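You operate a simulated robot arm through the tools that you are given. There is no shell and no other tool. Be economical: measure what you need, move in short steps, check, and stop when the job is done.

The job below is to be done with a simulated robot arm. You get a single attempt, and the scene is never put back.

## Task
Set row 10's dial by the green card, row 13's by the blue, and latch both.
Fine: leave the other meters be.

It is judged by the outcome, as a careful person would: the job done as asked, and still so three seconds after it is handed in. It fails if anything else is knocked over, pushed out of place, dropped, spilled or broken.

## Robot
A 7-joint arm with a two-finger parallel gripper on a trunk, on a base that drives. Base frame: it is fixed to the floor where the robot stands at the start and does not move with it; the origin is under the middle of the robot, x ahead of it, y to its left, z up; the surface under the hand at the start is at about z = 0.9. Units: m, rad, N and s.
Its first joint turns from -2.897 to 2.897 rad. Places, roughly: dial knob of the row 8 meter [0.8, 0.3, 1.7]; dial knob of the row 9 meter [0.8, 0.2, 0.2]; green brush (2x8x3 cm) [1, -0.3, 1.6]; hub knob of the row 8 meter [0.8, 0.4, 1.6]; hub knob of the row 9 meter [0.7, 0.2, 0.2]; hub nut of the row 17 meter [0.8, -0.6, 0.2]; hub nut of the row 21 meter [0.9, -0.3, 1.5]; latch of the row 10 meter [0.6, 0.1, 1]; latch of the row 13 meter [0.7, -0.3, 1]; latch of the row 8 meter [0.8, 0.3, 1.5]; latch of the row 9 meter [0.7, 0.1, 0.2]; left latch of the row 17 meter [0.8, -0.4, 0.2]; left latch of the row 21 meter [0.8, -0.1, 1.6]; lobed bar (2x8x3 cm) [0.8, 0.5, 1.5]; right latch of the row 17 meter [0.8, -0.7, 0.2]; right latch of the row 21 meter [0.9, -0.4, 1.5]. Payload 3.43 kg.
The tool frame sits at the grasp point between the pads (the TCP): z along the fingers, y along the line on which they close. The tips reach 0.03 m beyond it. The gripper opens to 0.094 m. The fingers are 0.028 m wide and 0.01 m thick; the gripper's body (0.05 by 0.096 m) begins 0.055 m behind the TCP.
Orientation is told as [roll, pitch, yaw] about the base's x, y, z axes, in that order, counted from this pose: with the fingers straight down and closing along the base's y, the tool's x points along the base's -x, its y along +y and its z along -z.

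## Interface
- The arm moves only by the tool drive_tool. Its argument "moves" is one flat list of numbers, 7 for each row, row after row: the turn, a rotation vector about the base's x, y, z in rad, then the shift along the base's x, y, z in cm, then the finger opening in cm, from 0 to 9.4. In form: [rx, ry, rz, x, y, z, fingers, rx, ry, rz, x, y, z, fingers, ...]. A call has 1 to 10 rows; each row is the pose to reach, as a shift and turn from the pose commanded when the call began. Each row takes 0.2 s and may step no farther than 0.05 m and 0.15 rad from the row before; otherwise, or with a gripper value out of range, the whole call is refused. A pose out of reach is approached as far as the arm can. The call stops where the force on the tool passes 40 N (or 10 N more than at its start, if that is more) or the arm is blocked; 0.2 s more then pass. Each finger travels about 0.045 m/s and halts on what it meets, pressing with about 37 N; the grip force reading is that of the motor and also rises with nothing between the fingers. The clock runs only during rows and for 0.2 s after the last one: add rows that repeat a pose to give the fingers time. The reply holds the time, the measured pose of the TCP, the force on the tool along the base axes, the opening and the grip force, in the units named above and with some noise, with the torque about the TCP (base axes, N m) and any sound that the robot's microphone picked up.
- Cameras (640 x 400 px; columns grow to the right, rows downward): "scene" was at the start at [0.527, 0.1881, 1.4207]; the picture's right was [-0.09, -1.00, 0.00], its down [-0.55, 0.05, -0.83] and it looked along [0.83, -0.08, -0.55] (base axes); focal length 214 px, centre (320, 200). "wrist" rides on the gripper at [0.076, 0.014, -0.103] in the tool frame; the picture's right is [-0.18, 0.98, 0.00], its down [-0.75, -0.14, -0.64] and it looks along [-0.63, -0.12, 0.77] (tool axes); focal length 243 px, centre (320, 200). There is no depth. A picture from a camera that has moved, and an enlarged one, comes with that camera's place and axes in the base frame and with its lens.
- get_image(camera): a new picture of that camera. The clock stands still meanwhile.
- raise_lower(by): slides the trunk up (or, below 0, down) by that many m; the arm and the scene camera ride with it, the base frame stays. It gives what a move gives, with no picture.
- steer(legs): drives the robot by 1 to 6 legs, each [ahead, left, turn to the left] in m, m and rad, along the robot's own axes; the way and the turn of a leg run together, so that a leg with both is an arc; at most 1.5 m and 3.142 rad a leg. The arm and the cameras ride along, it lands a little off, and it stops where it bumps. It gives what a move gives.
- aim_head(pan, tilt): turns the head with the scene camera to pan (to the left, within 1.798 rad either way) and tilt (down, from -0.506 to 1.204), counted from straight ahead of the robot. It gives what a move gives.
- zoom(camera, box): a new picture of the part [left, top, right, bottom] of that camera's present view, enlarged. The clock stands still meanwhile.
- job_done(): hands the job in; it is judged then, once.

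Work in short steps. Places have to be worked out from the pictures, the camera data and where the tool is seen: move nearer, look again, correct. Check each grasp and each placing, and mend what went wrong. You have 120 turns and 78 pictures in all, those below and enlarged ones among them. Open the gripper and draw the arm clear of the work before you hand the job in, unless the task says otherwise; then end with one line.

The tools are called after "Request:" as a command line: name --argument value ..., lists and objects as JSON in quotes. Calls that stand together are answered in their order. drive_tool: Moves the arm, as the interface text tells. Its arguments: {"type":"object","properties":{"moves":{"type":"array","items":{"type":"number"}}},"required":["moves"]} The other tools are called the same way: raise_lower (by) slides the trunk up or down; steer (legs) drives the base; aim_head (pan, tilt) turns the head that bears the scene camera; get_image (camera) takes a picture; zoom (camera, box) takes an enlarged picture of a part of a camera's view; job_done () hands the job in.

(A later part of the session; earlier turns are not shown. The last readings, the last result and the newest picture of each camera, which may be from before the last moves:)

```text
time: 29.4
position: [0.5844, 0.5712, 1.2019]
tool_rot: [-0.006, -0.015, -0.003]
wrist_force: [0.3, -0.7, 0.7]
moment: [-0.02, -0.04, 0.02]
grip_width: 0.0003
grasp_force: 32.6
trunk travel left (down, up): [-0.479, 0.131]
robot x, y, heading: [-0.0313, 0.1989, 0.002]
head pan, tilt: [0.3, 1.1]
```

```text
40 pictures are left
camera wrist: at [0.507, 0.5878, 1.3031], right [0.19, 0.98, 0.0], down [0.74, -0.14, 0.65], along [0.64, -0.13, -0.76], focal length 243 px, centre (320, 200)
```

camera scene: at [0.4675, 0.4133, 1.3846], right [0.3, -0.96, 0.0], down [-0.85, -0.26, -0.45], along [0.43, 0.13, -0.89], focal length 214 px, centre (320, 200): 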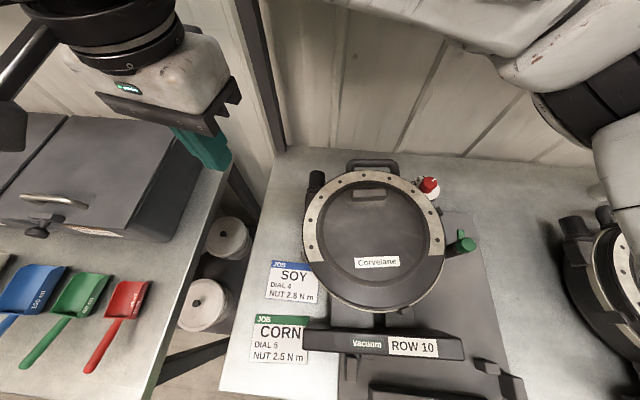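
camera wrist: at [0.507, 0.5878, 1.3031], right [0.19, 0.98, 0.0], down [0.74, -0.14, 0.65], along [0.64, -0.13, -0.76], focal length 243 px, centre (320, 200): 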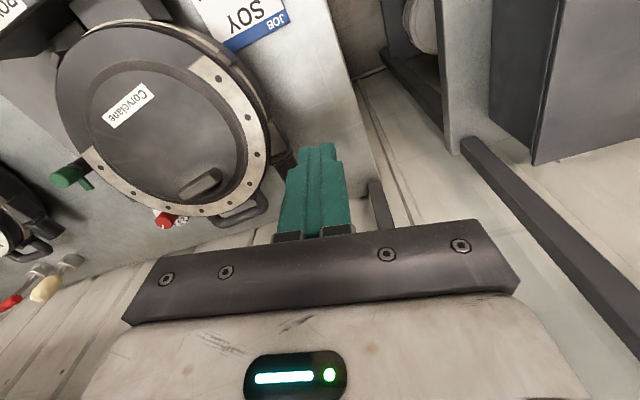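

Meter centre is at about [0.60, 0.346], its left side y≈0.485. I descend at [0.595, 0.571] beside it, clear of the cards.

Request:
drive_tool --moves '[0, 0, 0, 1, 0, -4.7, 0, 0, 0, 0, 1, 0, -9.4, 0, 0, 0, 0, 1, 0, -14, 0, 0, 0, 0, 1, 0, -18.5, 0, 0, 0, 0, 1, 0, -22.5, 0, 0, 0, 0, 1, 0, -22.5, 0]'

Request:
get_image --camera "scene"

```text
time: 30.8
position: [0.6025, 0.5691, 0.989]
tool_rot: [-0.001, -0.039, -0.009]
wrist_force: [-0.7, -1.1, -0.5]
moment: [0.01, 0.01, 0.02]
grip_width: 0.0
grasp_force: 33.5
trunk travel left (down, up): [-0.479, 0.131]
robot x, y, heading: [-0.0301, 0.1992, -0.0]
head pan, tilt: [0.3, 1.1]
```

```text
39 pictures are left
camera scene: at [0.4652, 0.41, 1.389], right [0.29, -0.96, 0.0], down [-0.85, -0.26, -0.46], along [0.44, 0.13, -0.89], focal length 214 px, centre (320, 200)
```

scene: 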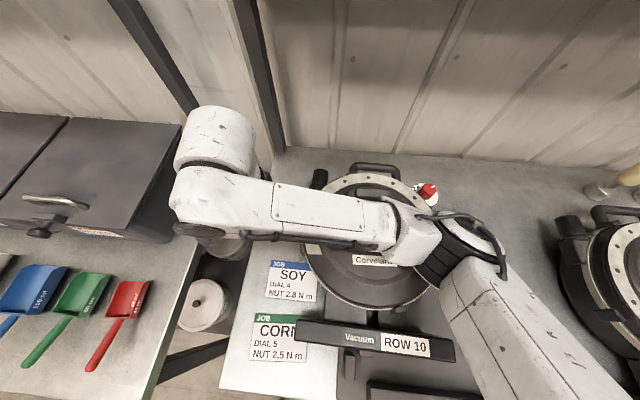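

The forearm/elbow hangs low over the lid with the trunk this high. I go back up, then lower the trunk for a better arm posture.

Request:
drive_tool --moves '[0, 0, 0, 0, 0, 4.7, 0, 0, 0, 0, -1, 0, 9.4, 0, 0, 0, 0, -1, 0, 14, 0, 0, 0, 0, -1, 0, 18.5, 0, 0, 0, 0, -1, 0, 23, 0, 0, 0, 0, -1, 0, 27, 0]'

Request:
raise_lower --by -0.24

Request:
get_image --camera "scene"

```text
time: 32.2
position: [0.5867, 0.5732, 1.2469]
tool_rot: [-0.008, -0.016, 0.0]
wrist_force: [0.5, -0.6, -0.3]
moment: [-0.01, -0.01, 0.0]
grip_width: 0.0001
grasp_force: 32.7
trunk travel left (down, up): [-0.479, 0.131]
robot x, y, heading: [-0.0307, 0.2003, -0.002]
head pan, tilt: [0.3, 1.1]
```

```text
time: 34.7
position: [0.5859, 0.5702, 1.0106]
tool_rot: [-0.005, -0.022, -0.003]
wrist_force: [-0.2, -0.4, -0.4]
moment: [0.0, -0.02, 0.0]
grip_width: 0.0
grasp_force: 33.3
trunk travel left (down, up): [-0.239, 0.371]
robot x, y, heading: [-0.0306, 0.2002, 0.003]
head pan, tilt: [0.3, 1.1]
```

```text
38 pictures are left
camera scene: at [0.4662, 0.4123, 1.1473], right [0.29, -0.96, 0.0], down [-0.85, -0.26, -0.46], along [0.44, 0.13, -0.89], focal length 214 px, centre (320, 200)
```

scene: 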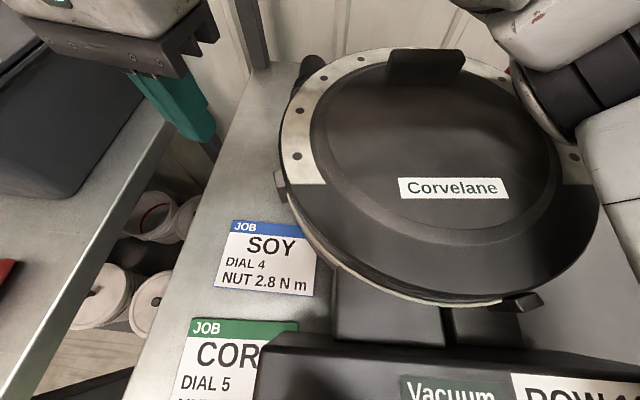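

The elbow is too near the meter with the hand far to the left. I raise the trunk again, and shift the base further left and slightly back so the hand works straight ahead.

Request:
raise_lower --by 0.24

Request:
steer --legs '[[-0.11, 0, 0], [0, 0.23, 0]]'

Request:
drive_tool --moves '[0, 0, 0, 2, -4.5, 0, 0, 0, 0, 0, 4, -9, 0, 0, 0, 0, 0, 6, -13.5, 0, 0, 0, 0, 0, 8, -18, 0, 0, 0, 0, 0, 10.5, -22.3, 0, 0, 0, 0, 0, 10.5, -22.3, 0, 0]'

Request:
get_image --camera "scene"

```text
time: 37.2
position: [0.588, 0.5729, 1.2462]
tool_rot: [-0.006, -0.015, -0.003]
wrist_force: [-1.0, -0.4, -0.5]
moment: [0.0, -0.03, -0.01]
grip_width: 0.0001
grasp_force: 32.9
trunk travel left (down, up): [-0.479, 0.131]
robot x, y, heading: [-0.0323, 0.199, 0.0]
head pan, tilt: [0.3, 1.1]
```

```text
time: 39.8
position: [0.4774, 0.8043, 1.2473]
tool_rot: [-0.009, -0.015, 0.001]
wrist_force: [-0.5, -0.1, 0.5]
moment: [-0.01, 0.0, 0.04]
grip_width: 0.0
grasp_force: 33.3
trunk travel left (down, up): [-0.479, 0.131]
robot x, y, heading: [-0.1382, 0.428, -0.002]
head pan, tilt: [0.3, 1.1]
```

```text
time: 41.2
position: [0.5818, 0.5801, 1.2478]
tool_rot: [-0.007, -0.014, -0.002]
wrist_force: [-0.7, 0.2, 0.5]
moment: [0.02, 0.03, 0.03]
grip_width: 0.0003
grasp_force: 33.1
trunk travel left (down, up): [-0.479, 0.131]
robot x, y, heading: [-0.141, 0.4287, 0.001]
head pan, tilt: [0.3, 1.1]
```

```text
37 pictures are left
camera scene: at [0.3585, 0.644, 1.3846], right [0.3, -0.96, 0.0], down [-0.85, -0.26, -0.45], along [0.43, 0.13, -0.89], focal length 214 px, centre (320, 200)
```

scene: 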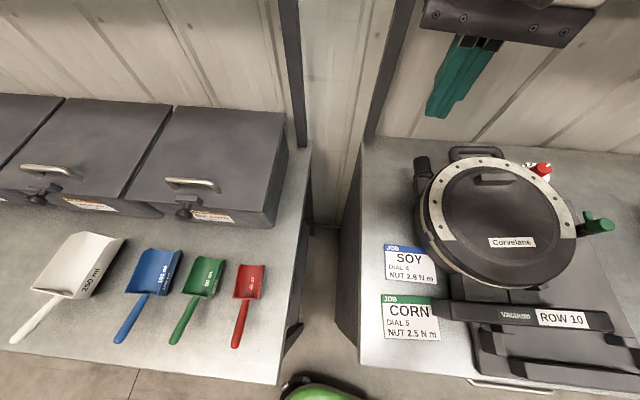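

Good posture now. I pan the head right to watch, then descend beside the meter's left side at [0.595, 0.575].

Request:
drive_tool --moves '[0, 0, 0, 0.5, 0, -4.8, 0, 0, 0, 0, 1, 0, -9.6, 0, 0, 0, 0, 1.3, 0, -14.4, 0, 0, 0, 0, 1.3, 0, -19, 0, 0, 0, 0, 1.3, 0, -23.5, 0, 0, 0, 0, 1.3, 0, -27, 0, 0, 0, 0, 1.3, 0, -27, 0]'

Request:
aim_head --pan -0.3 --tilt 1.0

Request:
get_image --camera "scene"

```text
time: 42.8
position: [0.5978, 0.5783, 0.9814]
tool_rot: [-0.011, -0.026, -0.004]
wrist_force: [0.8, 1.1, 0.9]
moment: [-0.11, -0.01, -0.03]
grip_width: 0.0002
grasp_force: 33.3
trunk travel left (down, up): [-0.479, 0.131]
robot x, y, heading: [-0.1412, 0.4283, -0.006]
head pan, tilt: [0.3, 1.1]
```

```text
time: 43.8
position: [0.5968, 0.5787, 0.9812]
tool_rot: [-0.013, -0.026, -0.003]
wrist_force: [-1.4, 2.0, 1.5]
moment: [-0.13, -0.02, 0.01]
grip_width: 0.0001
grasp_force: 32.5
trunk travel left (down, up): [-0.479, 0.131]
robot x, y, heading: [-0.1407, 0.4323, -0.003]
head pan, tilt: [-0.3, 1.0]
```

```text
36 pictures are left
camera scene: at [0.3612, 0.605, 1.3929], right [-0.3, -0.96, 0.0], down [-0.8, 0.25, -0.54], along [0.52, -0.16, -0.84], focal length 214 px, centre (320, 200)
```

scene: 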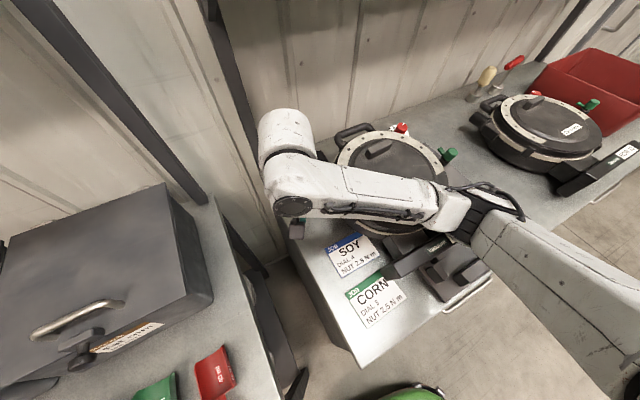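

Contact-free so far. I approach the meter's left side in −y slowly.

Request:
drive_tool --moves '[0, 0, 0, 0, -2, 0, 0, 0, 0, 0, 0, -4, 0, 0, 0, 0, 0, 0, -6, 0, 0, 0, 0, 0, 0, -7.5, 0, 0, 0, 0, 0, 0, -9, 0, 0, 0, 0, 0, 0, -10.5, 0, 0, 0, 0, 0, 0, -12, 0, 0]'

Request:
get_image --camera "scene"

```text
time: 45.4
position: [0.5948, 0.4612, 0.976]
tool_rot: [-0.005, -0.015, -0.002]
wrist_force: [-0.9, 2.9, -0.8]
moment: [0.03, -0.04, 0.05]
grip_width: 0.0001
grasp_force: 33.0
trunk travel left (down, up): [-0.479, 0.131]
robot x, y, heading: [-0.1423, 0.4352, -0.002]
head pan, tilt: [-0.3, 1.0]
```

```text
35 pictures are left
camera scene: at [0.3647, 0.605, 1.3911], right [-0.3, -0.96, 0.0], down [-0.8, 0.25, -0.54], along [0.52, -0.16, -0.84], focal length 214 px, centre (320, 200)
```

scene: 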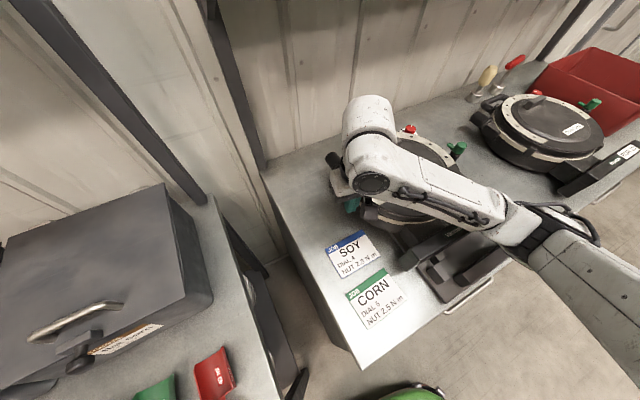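

It's sliding with low force (~3 N). Continue pushing 6 cm more and check.

Request:
drive_tool --moves '[0, 0, 0, 0, -1.5, 0, 0, 0, 0, 0, 0, -3, 0, 0, 0, 0, 0, 0, -4.5, 0, 0, 0, 0, 0, 0, -6, 0, 0, 0, 0, 0, 0, -6, 0, 0]'

Request:
get_image --camera "scene"

```text
time: 46.5
position: [0.5991, 0.4077, 0.9772]
tool_rot: [0.001, -0.023, 0.004]
wrist_force: [9.3, 3.9, -1.2]
moment: [-0.03, 0.16, 0.08]
grip_width: 0.0
grasp_force: 33.2
trunk travel left (down, up): [-0.479, 0.131]
robot x, y, heading: [-0.141, 0.4297, 0.001]
head pan, tilt: [-0.3, 1.0]
stopped in row 5: the force on the tool passed its limit at 43 N (the readings are from after the stop); the commanded pose is now the measured one
```

```text
34 pictures are left
camera scene: at [0.3651, 0.6074, 1.3909], right [-0.29, -0.96, 0.0], down [-0.8, 0.25, -0.54], along [0.52, -0.16, -0.84], focal length 214 px, centre (320, 200)
```

scene: 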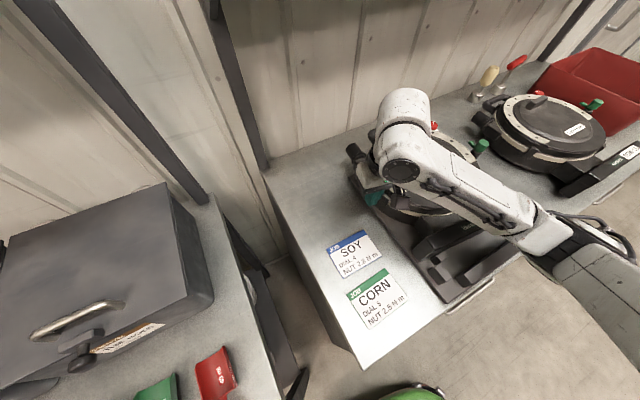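

Knob now near y≈0.15, close to its original y. I back off and view the meter fully.

Request:
drive_tool --moves '[0, 0, 0, 0, 2, 0, 0, 0, 0, 0, 0, 5, 0, 0, 0, 0, 0, 0, 8, 3, 0, 0, 0, 0, -1, 9, 7.5, 0, 0, 0, 0, -3, 9, 12, 0, 0, 0, 0, -5, 9, 16, 0, 0, 0, 0, -5, 9, 20, 0, 0, 0, 0, -5, 9, 24, 0]'

Request:
aim_head --pan -0.5 --tilt 0.95

Request:
get_image --camera "scene"

```text
time: 48.3
position: [0.5478, 0.4971, 1.217]
tool_rot: [0.003, -0.022, 0.003]
wrist_force: [-0.2, 0.9, 0.0]
moment: [0.0, -0.01, 0.0]
grip_width: 0.0
grasp_force: 32.9
trunk travel left (down, up): [-0.479, 0.131]
robot x, y, heading: [-0.1422, 0.4285, 0.005]
head pan, tilt: [-0.3, 1.0]
```

```text
time: 49.0
position: [0.547, 0.4959, 1.217]
tool_rot: [0.002, -0.021, 0.003]
wrist_force: [-0.1, -1.4, 0.1]
moment: [-0.02, 0.0, 0.0]
grip_width: 0.0
grasp_force: 32.3
trunk travel left (down, up): [-0.479, 0.131]
robot x, y, heading: [-0.1373, 0.4271, 0.006]
head pan, tilt: [-0.499, 0.949]
```

```text
33 pictures are left
camera scene: at [0.362, 0.5927, 1.3948], right [-0.48, -0.88, 0.0], down [-0.72, 0.39, -0.58], along [0.51, -0.28, -0.81], focal length 214 px, centre (320, 200)
```

scene: 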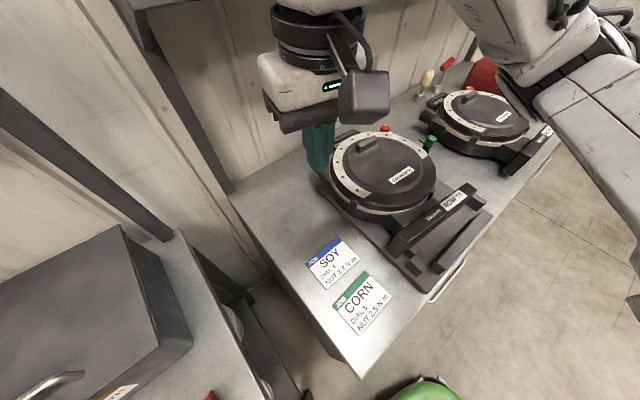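

The meter is back over its cradle laterally. I drive the base back right to a frontal spot and look at the foot bar vs. the pocket.

Request:
steer --legs '[[0.04, -0.37, 0]]'

Request:
aim_head --pan 0.15 --tilt 1.1

Request:
get_image --camera "scene"

```text
time: 51.4
position: [0.5873, 0.1199, 1.2162]
tool_rot: [0.001, -0.021, 0.0]
wrist_force: [0.0, 0.0, 0.0]
moment: [0.01, -0.01, 0.05]
grip_width: 0.0
grasp_force: 33.2
trunk travel left (down, up): [-0.479, 0.131]
robot x, y, heading: [-0.0978, 0.0566, -0.001]
head pan, tilt: [-0.499, 0.949]
```

```text
time: 52.4
position: [0.5873, 0.1199, 1.2171]
tool_rot: [0.002, -0.02, -0.001]
wrist_force: [0.0, 0.5, 0.6]
moment: [0.01, 0.02, 0.01]
grip_width: 0.0
grasp_force: 32.8
trunk travel left (down, up): [-0.479, 0.131]
robot x, y, heading: [-0.1028, 0.0572, 0.002]
head pan, tilt: [0.15, 1.1]
```

```text
32 pictures are left
camera scene: at [0.4012, 0.2609, 1.3846], right [0.15, -0.99, 0.0], down [-0.88, -0.13, -0.45], along [0.45, 0.07, -0.89], focal length 214 px, centre (320, 200)
```

scene: 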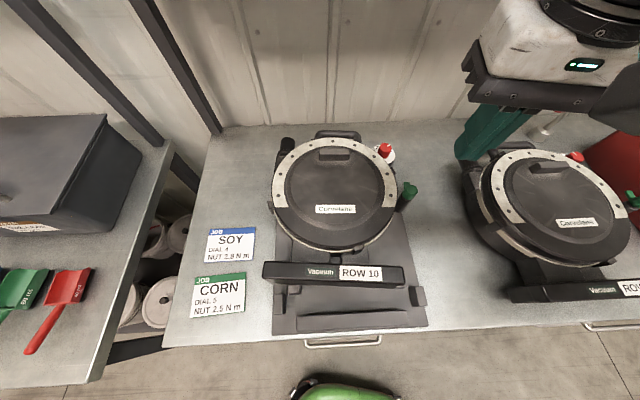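

Request:
zoom --camera "scene" --box '[240, 210, 450, 345]'

```text
2.96 times, centred on (345, 278) of scene
camera zoom: at [0.4012, 0.2609, 1.3846], right [0.15, -0.99, 0.0], down [-0.88, -0.13, -0.45], along [0.45, 0.07, -0.89], focal length 636 px, centre (246, -30)
```

zoom: 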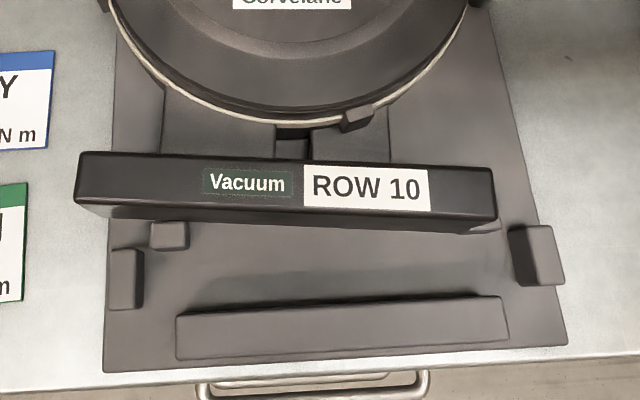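

Relative to the pocket, the foot bar must move about [-0.057, -0.04] and turn +0.1 rad. I'll grip the bar with the fingers closing fore-aft: rotate the tool −1.47 rad and hover over the bar centre.

Request:
drive_tool --moves '[0, 0, -0.147, -1.1, 1.2, 0, 2, 0, 0, -0.294, -2.2, 2.4, 0, 4, 0, 0, -0.441, -3.3, 3.6, 0, 6, 0, 0, -0.588, -4.5, 5, 0, 8, 0, 0, -0.735, -5.6, 6.2, 0, 8, 0, 0, -0.882, -6.7, 7.5, 0, 8, 0, 0, -1.029, -7.8, 8.7, -2, 8, 0, 0, -1.176, -9, 10, -4, 8, 0, 0, -1.323, -10, 11.2, -6, 8, 0, 0, -1.47, -11.2, 12.5, -9, 8]'

Request:
get_image --camera "wrist"

Request:
get_image --camera "scene"

```text
time: 54.6
position: [0.5368, 0.1448, 1.1572]
tool_rot: [-0.03, 0.014, -1.435]
wrist_force: [0.3, 0.4, 0.1]
moment: [0.02, -0.01, -0.01]
grip_width: 0.0802
grasp_force: 0.1
out of reach, approached as far as the arm can: row 8, 9, 10
trunk travel left (down, up): [-0.479, 0.131]
robot x, y, heading: [-0.1002, 0.055, -0.003]
head pan, tilt: [0.15, 1.1]
```

```text
30 pictures are left
camera wrist: at [0.5433, 0.2203, 1.2614], right [1.0, -0.05, -0.03], down [-0.02, -0.77, 0.63], along [-0.06, -0.63, -0.77], focal length 243 px, centre (320, 200)
```

wrist: 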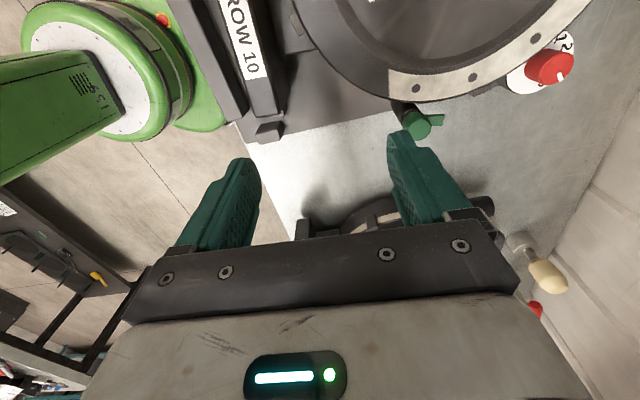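

```text
29 pictures are left
camera scene: at [0.4011, 0.2614, 1.3846], right [0.15, -0.99, 0.0], down [-0.88, -0.13, -0.45], along [0.45, 0.07, -0.89], focal length 214 px, centre (320, 200)
```

scene: 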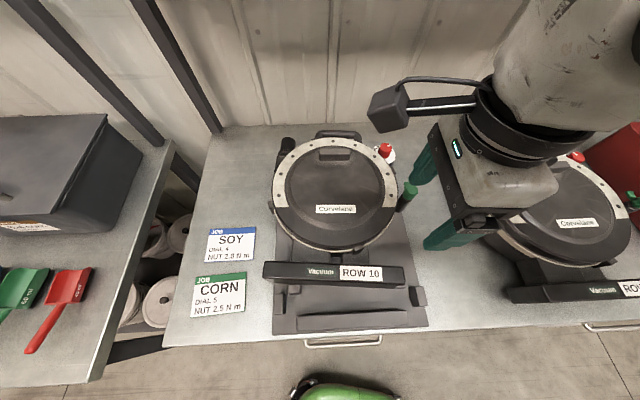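

Reach is limited by posture, so I shift the base instead: back 6 cm and left 10 cm puts the hand over the foot bar.

Request:
steer --legs '[[-0.065, 0.1, 0]]'

Request:
get_image --camera "wrist"

Request:
get_image --camera "scene"

```text
time: 55.9
position: [0.472, 0.2432, 1.159]
tool_rot: [-0.027, 0.016, -1.437]
wrist_force: [0.9, -0.6, 0.1]
moment: [0.02, 0.01, 0.02]
grip_width: 0.0799
grasp_force: 0.0
trunk travel left (down, up): [-0.479, 0.131]
robot x, y, heading: [-0.1626, 0.1583, 0.003]
head pan, tilt: [0.15, 1.1]
```

```text
28 pictures are left
camera wrist: at [0.4791, 0.3199, 1.2628], right [1.0, -0.05, -0.03], down [-0.02, -0.77, 0.63], along [-0.06, -0.63, -0.77], focal length 243 px, centre (320, 200)
```

wrist: 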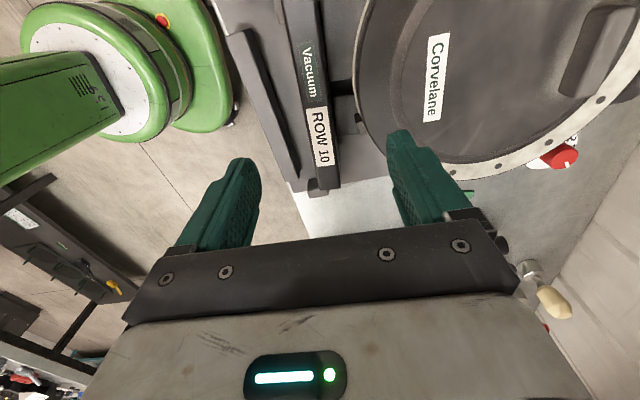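

```text
27 pictures are left
camera scene: at [0.3361, 0.362, 1.3846], right [0.15, -0.99, 0.0], down [-0.88, -0.13, -0.45], along [0.45, 0.07, -0.89], focal length 214 px, centre (320, 200)
```

scene: 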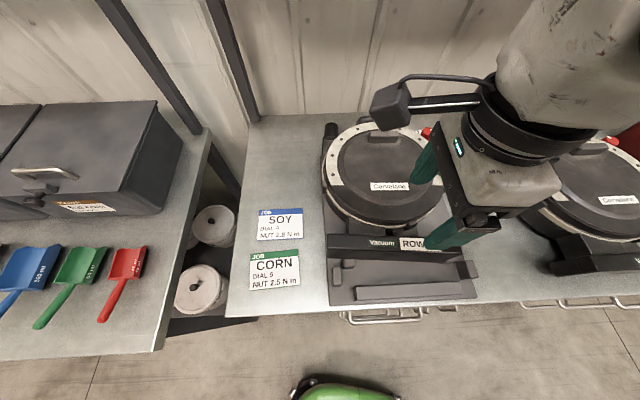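

Triangulation puts the foot bar top at z≈1.0, so it stands above the plate. I need a low frontal view to understand how the meter docks: back off, lower the trunk, look.

Request:
steer --legs '[[-0.36, 0, 0]]'

Request:
raise_lower --by -0.25

Request:
aim_head --pan -0.2 --tilt 0.45

Request:
get_image --camera "scene"

```text
time: 58.2
position: [0.1124, 0.2443, 1.1596]
tool_rot: [-0.029, 0.018, -1.437]
wrist_force: [-0.3, -0.4, 0.7]
moment: [0.05, 0.02, -0.03]
grip_width: 0.0801
grasp_force: 0.0
trunk travel left (down, up): [-0.479, 0.131]
robot x, y, heading: [-0.5246, 0.1558, -0.002]
head pan, tilt: [0.15, 1.1]
```

```text
time: 60.8
position: [0.1133, 0.2448, 0.9093]
tool_rot: [-0.025, 0.018, -1.434]
wrist_force: [0.6, 0.4, -0.1]
moment: [-0.01, 0.02, -0.02]
grip_width: 0.0801
grasp_force: 0.0
trunk travel left (down, up): [-0.229, 0.381]
robot x, y, heading: [-0.5261, 0.1563, -0.001]
head pan, tilt: [0.15, 1.1]
```

```text
time: 61.8
position: [0.1127, 0.2439, 0.909]
tool_rot: [-0.025, 0.019, -1.438]
wrist_force: [0.3, 0.3, -1.3]
moment: [-0.04, 0.03, -0.01]
grip_width: 0.08
grasp_force: 0.1
trunk travel left (down, up): [-0.229, 0.381]
robot x, y, heading: [-0.5257, 0.1574, 0.004]
head pan, tilt: [-0.201, 0.45]
```

```text
26 pictures are left
camera scene: at [0.0031, 0.3344, 1.1867], right [-0.2, -0.98, 0.0], down [-0.43, 0.09, -0.9], along [0.88, -0.18, -0.44], focal length 214 px, centre (320, 200)
```

scene: 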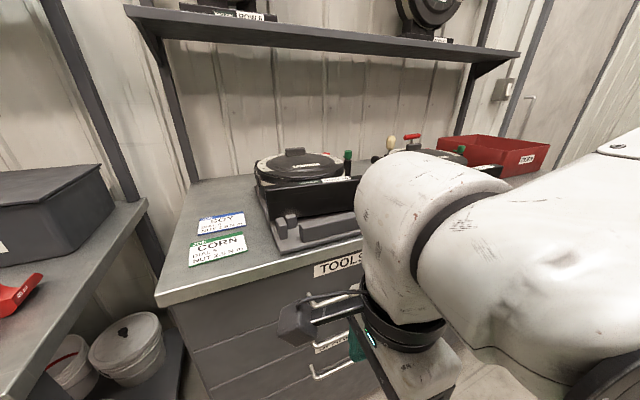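

Request:
zoom --camera "scene" --box '[230, 130, 370, 260]'

```text
3.08 times, centred on (300, 195) of scene
camera zoom: at [0.0031, 0.3344, 1.1867], right [-0.2, -0.98, 0.0], down [-0.43, 0.09, -0.9], along [0.88, -0.18, -0.44], focal length 660 px, centre (382, 215)
```

zoom: 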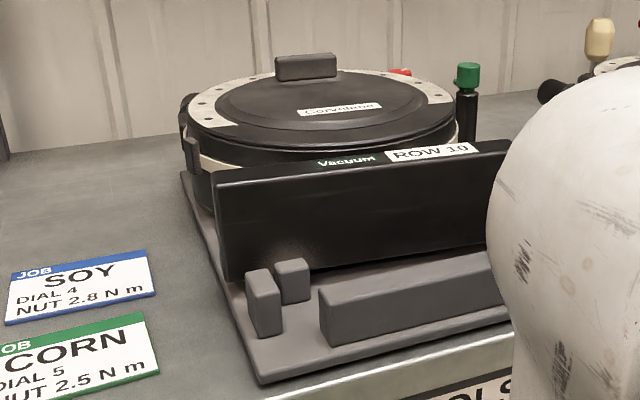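

Now it's clear: the foot is a tall slab (~9 cm) that belongs in the pocket between the front ridge, side stops and rear lugs; it's now just behind the lugs. I return and grip the slab top at ~[0.458, 0.247].

Request:
raise_lower --by 0.25

Request:
steer --legs '[[0.35, 0, 0]]'

Request:
drive_tool --moves '[0, 0, -0.02, 0, 0, -3, 7, 0, 0, -0.02, 0, 0, -6, 7, 0, 0, -0.02, 0, 0, -8, 7, 0, 0, -0.02, 0, 0, -8, 7]'

Request:
get_image --camera "wrist"

```text
time: 64.4
position: [0.1127, 0.2432, 1.1604]
tool_rot: [-0.03, 0.019, -1.436]
wrist_force: [0.5, 0.7, 0.5]
moment: [0.02, 0.0, -0.01]
grip_width: 0.08
grasp_force: 0.1
trunk travel left (down, up): [-0.479, 0.131]
robot x, y, heading: [-0.5278, 0.1578, -0.0]
head pan, tilt: [-0.201, 0.45]
```

```text
time: 66.7
position: [0.4645, 0.2454, 1.1593]
tool_rot: [-0.028, 0.021, -1.434]
wrist_force: [0.1, -0.2, 0.1]
moment: [-0.01, 0.01, 0.02]
grip_width: 0.0799
grasp_force: 0.2
trunk travel left (down, up): [-0.479, 0.131]
robot x, y, heading: [-0.1722, 0.1564, 0.008]
head pan, tilt: [-0.201, 0.45]
```

```text
time: 67.7
position: [0.482, 0.2267, 1.0938]
tool_rot: [-0.04, 0.034, -1.453]
wrist_force: [0.0, 0.9, -0.3]
moment: [-0.03, -0.01, -0.01]
grip_width: 0.07
grasp_force: 0.0
out of reach, approached as far as the arm can: row 1, 2, 3, 4
trunk travel left (down, up): [-0.479, 0.131]
robot x, y, heading: [-0.1752, 0.1562, 0.001]
head pan, tilt: [-0.201, 0.45]
```

```text
24 pictures are left
camera wrist: at [0.49, 0.3021, 1.1978], right [1.0, -0.06, -0.05], down [-0.02, -0.78, 0.62], along [-0.08, -0.62, -0.78], focal length 243 px, centre (320, 200)
```

wrist: 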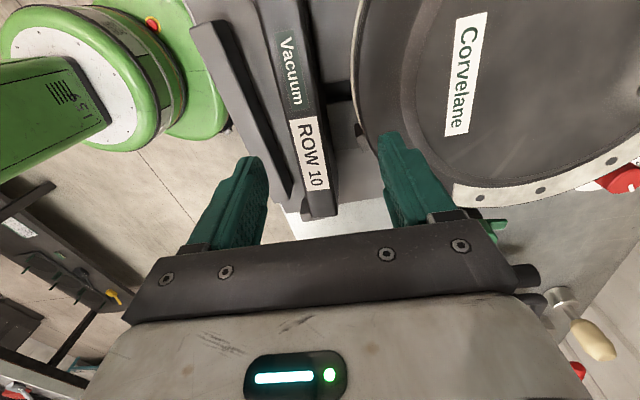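

The wrist is near a joint limit at this yaw. Moving the base further left makes the hand relatively more to the right, easing it; I lift, shift base left 0.2 m and bring the tool back over the slab.

Request:
drive_tool --moves '[0, 0, 0, 0, 0, 3, 7, 0, 0, 0, 0, 0, 6, 7]'

Request:
steer --legs '[[-0.03, 0.2, 0]]'

Request:
drive_tool --moves '[0.01, 0, 0, 0, -4, 0, 7, 0.02, -0.01, 0, 0, -8, 0, 7, 0.03, -0.02, 0, 0, -12, 0, 7, 0.04, -0.03, 0, 0, -16, 0, 7, 0.04, -0.03, 0, 0, -18, 0, 7, 0.04, -0.03, 0, 0, -18, -4, 7, 0.04, -0.03, 0, 0, -18, -4, 7]'

Request:
get_image --camera "wrist"

```text
time: 68.2
position: [0.482, 0.2242, 1.1567]
tool_rot: [-0.03, 0.015, -1.455]
wrist_force: [-0.2, -0.2, -0.7]
moment: [-0.01, 0.02, 0.01]
grip_width: 0.07
grasp_force: 0.0
trunk travel left (down, up): [-0.479, 0.131]
robot x, y, heading: [-0.1722, 0.1578, 0.002]
head pan, tilt: [-0.201, 0.45]
```

```text
time: 69.8
position: [0.4523, 0.4219, 1.1562]
tool_rot: [-0.028, 0.019, -1.456]
wrist_force: [-0.6, -0.2, -0.2]
moment: [0.02, -0.02, 0.0]
grip_width: 0.0699
grasp_force: 0.1
trunk travel left (down, up): [-0.479, 0.131]
robot x, y, heading: [-0.2019, 0.3552, -0.003]
head pan, tilt: [-0.201, 0.45]
```

```text
time: 71.5
position: [0.4516, 0.2441, 1.1172]
tool_rot: [0.005, 0.054, -1.457]
wrist_force: [-0.1, -0.3, -0.1]
moment: [-0.03, -0.02, 0.01]
grip_width: 0.07
grasp_force: 0.0
trunk travel left (down, up): [-0.479, 0.131]
robot x, y, heading: [-0.2042, 0.3567, 0.0]
head pan, tilt: [-0.201, 0.45]
```

```text
23 pictures are left
camera wrist: at [0.4563, 0.3148, 1.2231], right [1.0, -0.07, 0.0], down [-0.05, -0.8, 0.6], along [-0.05, -0.6, -0.8], focal length 243 px, centre (320, 200)
```

wrist: 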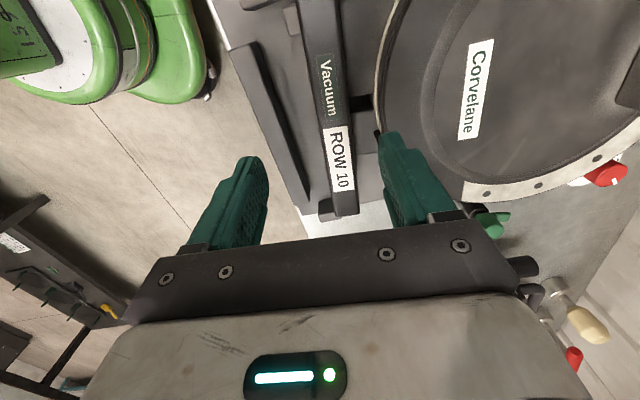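

Now reachable. The slab's top is ~2.8 cm thick centred near [0.459, 0.243]; I narrow to 5 cm, level the tool and descend around it.

Request:
drive_tool --moves '[-0.055, 0, 0, 0.6, 0, -3, 5, -0.055, 0, 0, 0.6, 0, -6, 5, -0.055, 0, 0, 0.6, 0, -7.5, 5, -0.055, 0, 0, 0.6, 0, -7.5, 5]'

Request:
get_image --camera "wrist"

```text
time: 72.5
position: [0.4574, 0.2422, 1.0403]
tool_rot: [-0.001, -0.002, -1.456]
wrist_force: [-0.3, 0.3, -0.7]
moment: [0.01, -0.02, -0.01]
grip_width: 0.05
grasp_force: 0.0
trunk travel left (down, up): [-0.479, 0.131]
robot x, y, heading: [-0.2034, 0.3558, -0.002]
head pan, tilt: [-0.201, 0.45]
```

```text
22 pictures are left
camera wrist: at [0.4622, 0.3204, 1.1432], right [1.0, -0.07, 0.0], down [-0.05, -0.77, 0.64], along [-0.05, -0.64, -0.77], focal length 243 px, centre (320, 200)
```

wrist: 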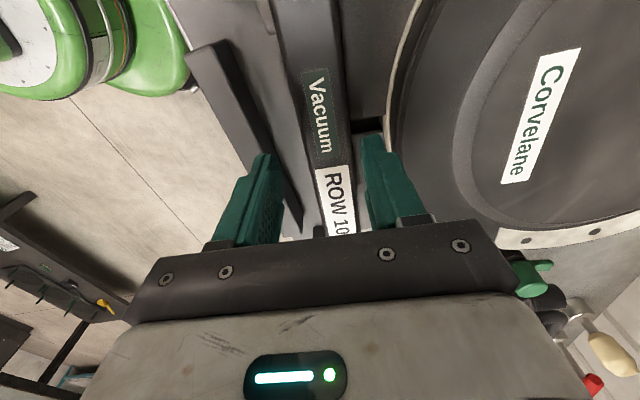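

Slab is between the fingers. Descend 3.2 cm and close.

Request:
drive_tool --moves '[0, 0, 0, 0.3, 0, -1.6, 5, 0, 0, 0, 0.3, 0, -3.2, 5, 0, 0, 0, 0.3, 0, -3.2, 5, 0, 0, 0, 0.3, 0, -3.2, 3.5, 0, 0, 0, 0.3, 0, -3.2, 2.2, 0, 0, 0, 0.3, 0, -3.2, 1.5, 0, 0, 0, 0.3, 0, -3.2, 1.5]'

```text
time: 74.0
position: [0.4607, 0.2416, 1.0079]
tool_rot: [-0.002, 0.0, -1.457]
wrist_force: [3.6, 1.9, 16.4]
moment: [-0.07, -0.02, -0.72]
grip_width: 0.0336
grasp_force: 37.1
trunk travel left (down, up): [-0.479, 0.131]
robot x, y, heading: [-0.1994, 0.3544, 0.001]
head pan, tilt: [-0.201, 0.45]
```

Gripped at 34 mm. Lift the front gently, pitching with it.

Request:
drive_tool --moves '[0, 0.015, 0, 0, 0, 0.6, 1.5, 0, 0.03, 0, 0, 0, 1.2, 1.5, 0, 0.05, 0, 0, 0, 1.8, 1.5, 0, 0.07, 0, 0, 0, 2.4, 1.5, 0, 0.09, 0, 0, 0, 3, 1.5, 0, 0.1, 0, 0, 0, 3.5, 1.5]'

Request:
get_image --camera "wrist"

```text
time: 75.5
position: [0.4601, 0.2424, 1.0433]
tool_rot: [-0.103, 0.012, -1.454]
wrist_force: [-2.2, -0.4, -9.1]
moment: [-0.44, 0.6, -0.34]
grip_width: 0.0299
grasp_force: 36.8
trunk travel left (down, up): [-0.479, 0.131]
robot x, y, heading: [-0.2029, 0.3585, 0.003]
head pan, tilt: [-0.201, 0.45]
```

```text
21 pictures are left
camera wrist: at [0.4753, 0.3204, 1.1447], right [0.99, -0.07, -0.1], down [0.01, -0.77, 0.64], along [-0.12, -0.64, -0.76], focal length 243 px, centre (320, 200)
```

wrist: 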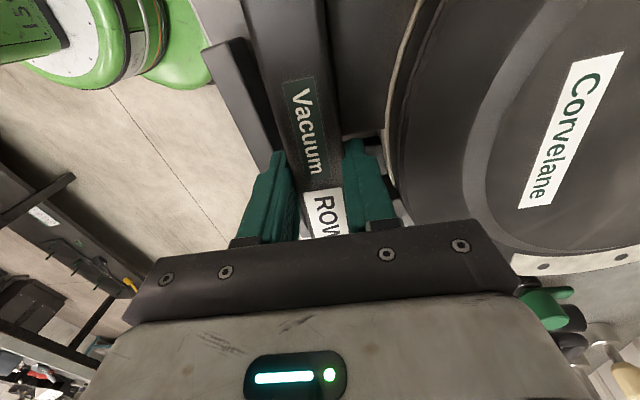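

Front is lifted with ~9 N. Now carry it [-3.9, -4.3] cm and turn +0.105 rad.

Request:
drive_tool --moves '[0, 0, 0.02, -0.8, -0.9, 0, 1.5, 0, 0, 0.04, -1.6, -1.7, 0, 1.5, 0, 0, 0.06, -2.4, -2.6, 0, 1.5, 0, 0, 0.08, -3.2, -3.4, 0, 1.5, 0, 0, 0.105, -3.9, -4.3, 0, 1.5, 0, 0, 0.105, -3.9, -4.3, 0, 1.5]'

Request:
aim_head --pan -0.2 --tilt 0.95

Request:
get_image --camera "scene"

```text
time: 76.8
position: [0.4224, 0.1985, 1.0439]
tool_rot: [-0.102, 0.012, -1.351]
wrist_force: [-0.6, -0.5, -10.3]
moment: [-0.47, 1.0, -0.2]
grip_width: 0.0298
grasp_force: 36.7
trunk travel left (down, up): [-0.479, 0.131]
robot x, y, heading: [-0.2028, 0.3558, 0.003]
head pan, tilt: [-0.201, 0.45]
```

```text
time: 77.8
position: [0.4227, 0.1985, 1.0441]
tool_rot: [-0.1, 0.012, -1.35]
wrist_force: [-1.2, -1.5, -9.0]
moment: [-0.53, 0.71, -0.35]
grip_width: 0.0298
grasp_force: 37.2
trunk travel left (down, up): [-0.479, 0.131]
robot x, y, heading: [-0.2017, 0.3557, -0.002]
head pan, tilt: [-0.201, 0.949]
```

```text
20 pictures are left
camera scene: at [0.3072, 0.5377, 1.3948], right [-0.2, -0.98, 0.0], down [-0.8, 0.16, -0.58], along [0.57, -0.12, -0.81], focal length 214 px, centre (320, 200)
```

scene: 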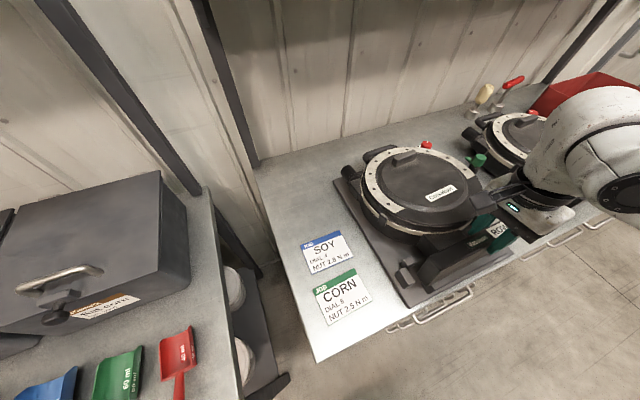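

Request:
zoom --camera "scene" --box '[330, 130, 540, 320]'

```text
2.11 times, centred on (435, 225) of scene
camera zoom: at [0.3072, 0.5377, 1.3948], right [-0.2, -0.98, 0.0], down [-0.8, 0.16, -0.58], along [0.57, -0.12, -0.81], focal length 452 px, centre (78, 147)
```

zoom: 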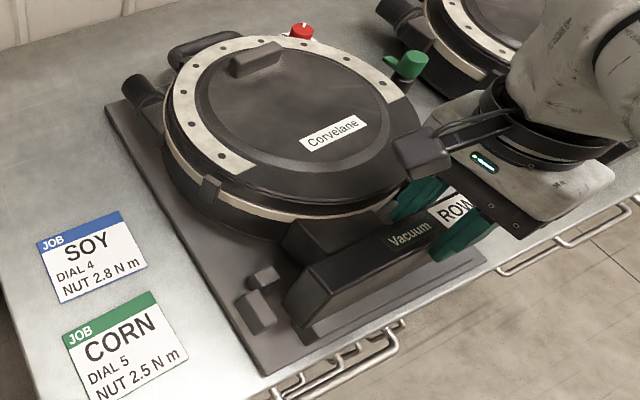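

The slab end lies just inside the left stops, above the pocket. Lower gently.

Request:
drive_tool --moves '[0, -0.02, 0, 0, 0, -0.7, 1.5, 0, -0.04, 0, 0, 0, -1.4, 1.5, 0, -0.06, 0, 0, 0, -2.1, 1.5, 0, -0.08, 0, 0, 0, -2.8, 1.5, 0, -0.1, 0, 0, 0, -3.3, 1.5]'

Request:
zoom --camera "scene" --box '[330, 130, 540, 320]'

```text
time: 78.5
position: [0.4221, 0.1984, 1.0337]
tool_rot: [-0.051, -0.003, -1.349]
wrist_force: [-7.6, 3.6, 30.8]
moment: [0.96, 2.01, -0.42]
grip_width: 0.0304
grasp_force: 36.9
trunk travel left (down, up): [-0.479, 0.131]
robot x, y, heading: [-0.2017, 0.3562, -0.002]
head pan, tilt: [-0.201, 0.949]
stopped in row 3: the force on the tool passed its limit at 61 N (the readings are from after the stop); the commanded pose is now the measured one
```

```text
2.11 times, centred on (435, 225) of scene
camera zoom: at [0.3057, 0.5383, 1.3959], right [-0.2, -0.98, 0.0], down [-0.8, 0.16, -0.58], along [0.57, -0.12, -0.81], focal length 452 px, centre (78, 147)
```

zoom: 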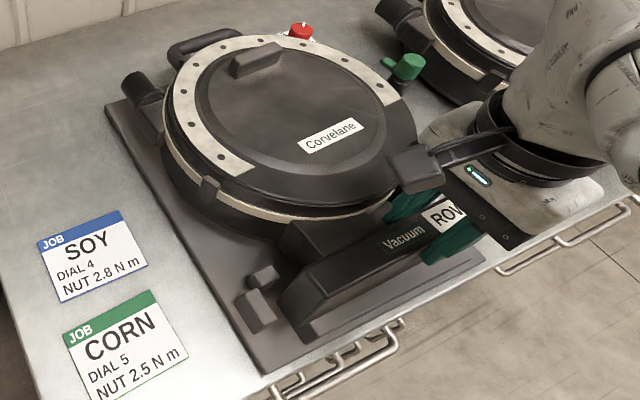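

Contact came from the front (ridge), as the tilted slab's lower edge swings forward. Lift slightly, shift +0.8 cm in x, and lower again.

Request:
drive_tool --moves '[0, 0.01, 0, 0, 0, 0.8, 1.5, 0, 0.01, 0, 0.8, 0.15, 0.8, 1.5, 0, -0.01, 0, 0.8, 0.15, 0, 1.5, 0, -0.025, 0, 0.65, 0.12, -0.6, 1.5, 0, -0.04, 0, 0.5, 0.1, -1.2, 1.5, 0, -0.055, 0, 0.35, 0.1, -1.8, 1.5, 0, -0.06, 0, 0.3, 0.1, -2.3, 1.5]'

Request:
zoom --camera "scene" --box '[330, 130, 540, 320]'

```text
time: 80.0
position: [0.4253, 0.1994, 1.0126]
tool_rot: [0.012, -0.02, -1.351]
wrist_force: [-15.0, 2.8, 36.9]
moment: [0.18, -0.53, -0.2]
grip_width: 0.0302
grasp_force: 36.9
trunk travel left (down, up): [-0.479, 0.131]
robot x, y, heading: [-0.2001, 0.3572, 0.001]
head pan, tilt: [-0.201, 0.949]
```

```text
2.11 times, centred on (435, 225) of scene
camera zoom: at [0.3052, 0.5382, 1.3963], right [-0.2, -0.98, 0.0], down [-0.8, 0.16, -0.58], along [0.57, -0.12, -0.81], focal length 452 px, centre (78, 147)
```

zoom: 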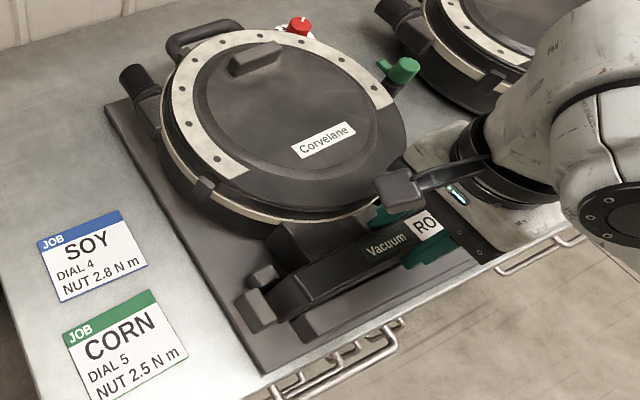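

It dropped to rest height (z 1.013) and sits inside the stops. Release and rise.

Request:
drive_tool --moves '[0, 0, 0, 0, 0, 0.2, 4.6, 0, 0, 0, 0, 0, 0.2, 4.6, 0, 0, 0, 0, 0, 0.2, 4.6, 0, 0, 0, 0, 0, 4, 4.6, 0, 0, 0, 0, 0, 8, 4.6, 0, 0, 0, 0, 0, 12, 4.6, 0, 0, 0, 0, 0, 16, 4.6]'

Request:
steer --legs '[[0.1, -0.3, 0]]'

Request:
aim_head --pan 0.3 --tilt 1.1

Request:
get_image --camera "scene"

```text
time: 81.7
position: [0.4259, 0.2036, 1.1691]
tool_rot: [0.008, -0.011, -1.352]
wrist_force: [-1.0, -0.2, 1.2]
moment: [0.01, -0.03, 0.04]
grip_width: 0.046
grasp_force: 0.0
out of reach, approached as far as the arm can: row 4, 5, 6
trunk travel left (down, up): [-0.479, 0.131]
robot x, y, heading: [-0.1991, 0.3564, 0.002]
head pan, tilt: [-0.201, 0.949]
```

```text
time: 83.8
position: [0.5248, -0.1001, 1.1695]
tool_rot: [0.007, -0.016, -1.354]
wrist_force: [-0.1, 0.2, 1.0]
moment: [0.01, 0.03, 0.0]
grip_width: 0.046
grasp_force: 0.1
trunk travel left (down, up): [-0.479, 0.131]
robot x, y, heading: [-0.103, 0.0539, 0.001]
head pan, tilt: [-0.201, 0.949]
```

```text
time: 84.7
position: [0.5261, -0.0999, 1.1681]
tool_rot: [0.007, -0.015, -1.356]
wrist_force: [-0.2, -0.5, 0.0]
moment: [0.0, 0.0, -0.03]
grip_width: 0.0461
grasp_force: 0.0
trunk travel left (down, up): [-0.479, 0.131]
robot x, y, heading: [-0.099, 0.0578, -0.006]
head pan, tilt: [0.3, 1.1]
```

```text
16 pictures are left
camera scene: at [0.397, 0.2697, 1.3847], right [0.29, -0.96, 0.0], down [-0.85, -0.26, -0.45], along [0.43, 0.13, -0.89], focal length 214 px, centre (320, 200)
```

scene: 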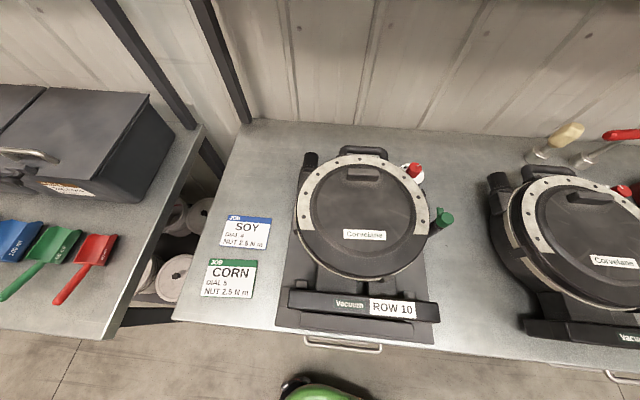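

The meter is back in its cradle (knob at ≈[0.715,0.148] as originally). I zoom on row 10's dial and latch.

Request:
zoom --camera "scene" --box '[385, 145, 465, 245]'

```text
4.00 times, centred on (425, 195) of scene
camera zoom: at [0.397, 0.2697, 1.3847], right [0.29, -0.96, 0.0], down [-0.85, -0.26, -0.45], along [0.43, 0.13, -0.89], focal length 858 px, centre (-100, 220)
```

zoom: 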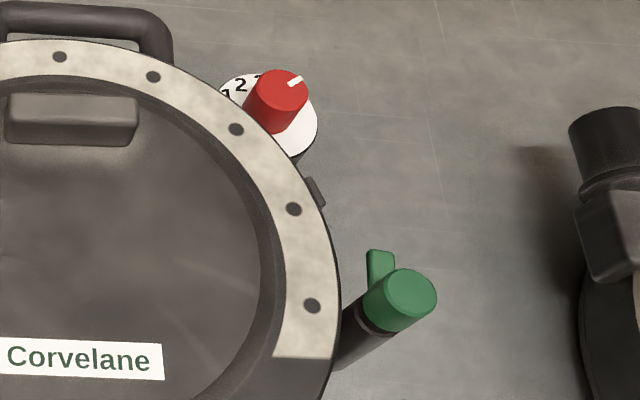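

Latch cap centre ≈[0.602, 0.094], top z≈1.024, lever pointing away (+x); latching should be a ~90° turn toward the lid. First finish the dial: return the base to its start and bring the tool over row 10's dial as before.

Request:
steer --legs '[[0.1, -0.055, 0.005]]'

Request:
drive_tool --moves '[0, 0, 0.147, 0, 3.5, 0, 9.4, 0, 0, 0.294, 0, 7, 0, 9.4, 0, 0, 0.441, 0, 10.5, 0, 9.4, 0, 0, 0.588, 0, 14, 0, 9.4, 0, 0, 0.735, 0, 17.5, 0, 9.4, 0, 0, 0.882, 0, 21, 0, 9.4, 0, 0, 1.029, 0, 24.5, 0, 9.4, 0, 0, 1.17, 0, 28, 0, 9.4, 0, 0, 1.17, 0, 30.3, 0, 9.4, 0, 0, 1.17, 0, 30.3, 0, 9.4]'

```text
time: 85.9
position: [0.6261, -0.154, 1.1682]
tool_rot: [0.007, -0.016, -1.35]
wrist_force: [-0.1, 0.5, -0.3]
moment: [0.0, -0.02, 0.03]
grip_width: 0.046
grasp_force: 0.0
trunk travel left (down, up): [-0.479, 0.131]
robot x, y, heading: [0.002, -0.0033, -0.002]
head pan, tilt: [0.3, 1.1]
```

```text
time: 88.1
position: [0.6254, 0.1511, 1.1693]
tool_rot: [0.007, -0.016, -0.178]
wrist_force: [-0.8, -0.1, -0.6]
moment: [0.03, -0.01, -0.03]
grip_width: 0.0939
grasp_force: 0.1
out of reach, approached as far as the arm can: row 1, 2, 3, 4, 5, 6, 7, 8
trunk travel left (down, up): [-0.479, 0.131]
robot x, y, heading: [-0.001, -0.0014, -0.002]
head pan, tilt: [0.3, 1.1]
```

Now lower and move in over the dial.

Request:
drive_tool --moves '[0, 0.016, 0, 2, 0, -4, 6, 0, 0.016, 0, 5, -0.2, -7, 4, 0, 0.016, 0, 9.6, -0.3, -8.5, 4, 0, 0.016, 0, 9.6, -0.3, -10.5, 4, 0, 0.016, 0, 9.6, -0.3, -11.5, 4, 0, 0.016, 0, 9.6, -0.3, -11.5, 4]'

Request:
zoom --camera "wrist" --box '[240, 70, 400, 190]'

```text
time: 89.5
position: [0.7233, 0.1473, 1.0544]
tool_rot: [0.004, 0.0, -0.18]
wrist_force: [-0.2, 0.2, -0.8]
moment: [0.0, 0.0, 0.0]
grip_width: 0.0398
grasp_force: 0.1
trunk travel left (down, up): [-0.479, 0.131]
robot x, y, heading: [-0.0023, 0.0015, 0.002]
head pan, tilt: [0.3, 1.1]
```

```text
3.33 times, centred on (320, 130) of wrist
camera zoom: at [0.6495, 0.1742, 1.1561], right [0.36, 0.93, 0.0], down [0.72, -0.28, 0.64], along [0.6, -0.23, -0.77], focal length 809 px, centre (320, 433)
```

zoom: 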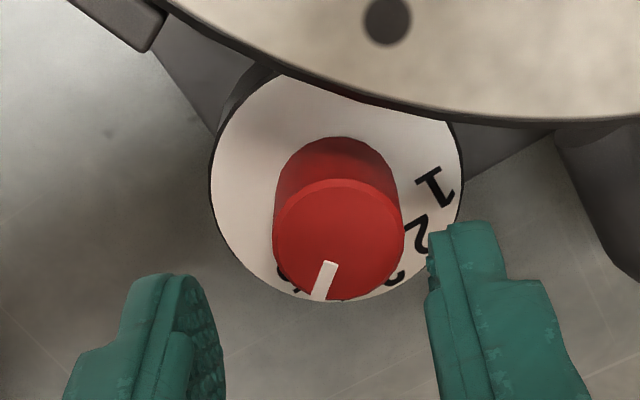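

Meter is reseated within a couple of mm; the pointer is ~6° short of 5. I descend, grip and turn another −0.1 rad.

Request:
drive_tool --moves '[0, 0, 0, 0, 0.3, -1.8, 4, 0, 0, 0, 0, 0.3, -3.5, 4, 0, 0, 0, 0, 0.3, -3.5, 2.2, 0, 0, 0, 0, 0.3, -3.5, 2.2, 0, 0, 0, 0, 0.3, -3.5, 2.2, 0, 0, -0.05, 0, 0.3, -3.5, 2.2, 0, 0, -0.1, 0, 0.3, -3.5, 2.2, 0, 0, -0.1, 0, 0.3, -3.5, 2.2, 0, 0, -0.1, 0, 0.3, -3.5, 4, 0, 0, -0.1, 0, 0.3, -3.5, 4]'

Request:
drive_tool --moves '[0, 0, 0, 0, 0, 4, 4, 0, 0, 0, -2, 0, 6, 5, 0, 0, 0, -2.5, 0, 7.5, 6, 0, 0, 0, -2.5, 0, 7.5, 8, 0, 0, 0, -2.5, 0, 7.5, 9]'

Request:
zoom --camera "wrist" --box '[280, 80, 380, 180]'

```text
time: 91.7
position: [0.7231, 0.1483, 1.0186]
tool_rot: [0.006, 0.0, -0.28]
wrist_force: [-0.3, 0.2, -0.7]
moment: [0.0, -0.01, 0.02]
grip_width: 0.0399
grasp_force: 0.0
trunk travel left (down, up): [-0.479, 0.131]
robot x, y, heading: [-0.0004, 0.0005, 0.003]
head pan, tilt: [0.3, 1.1]
```

```text
time: 92.9
position: [0.6994, 0.1503, 1.0933]
tool_rot: [0.004, -0.001, -0.281]
wrist_force: [-0.8, 0.1, 0.9]
moment: [0.01, 0.01, -0.01]
grip_width: 0.0901
grasp_force: 0.0
trunk travel left (down, up): [-0.479, 0.131]
robot x, y, heading: [-0.0023, -0.0008, 0.001]
head pan, tilt: [0.3, 1.1]
```

```text
4.00 times, centred on (330, 130) of wrist
camera zoom: at [0.6281, 0.1846, 1.1962], right [0.45, 0.89, 0.0], down [0.68, -0.35, 0.64], along [0.57, -0.28, -0.77], focal length 970 px, centre (280, 480)
```

zoom: 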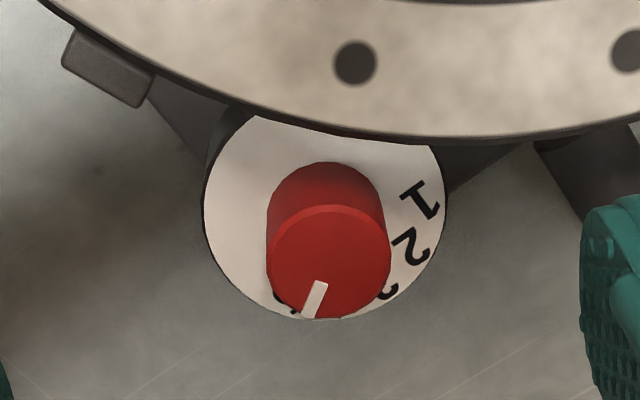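

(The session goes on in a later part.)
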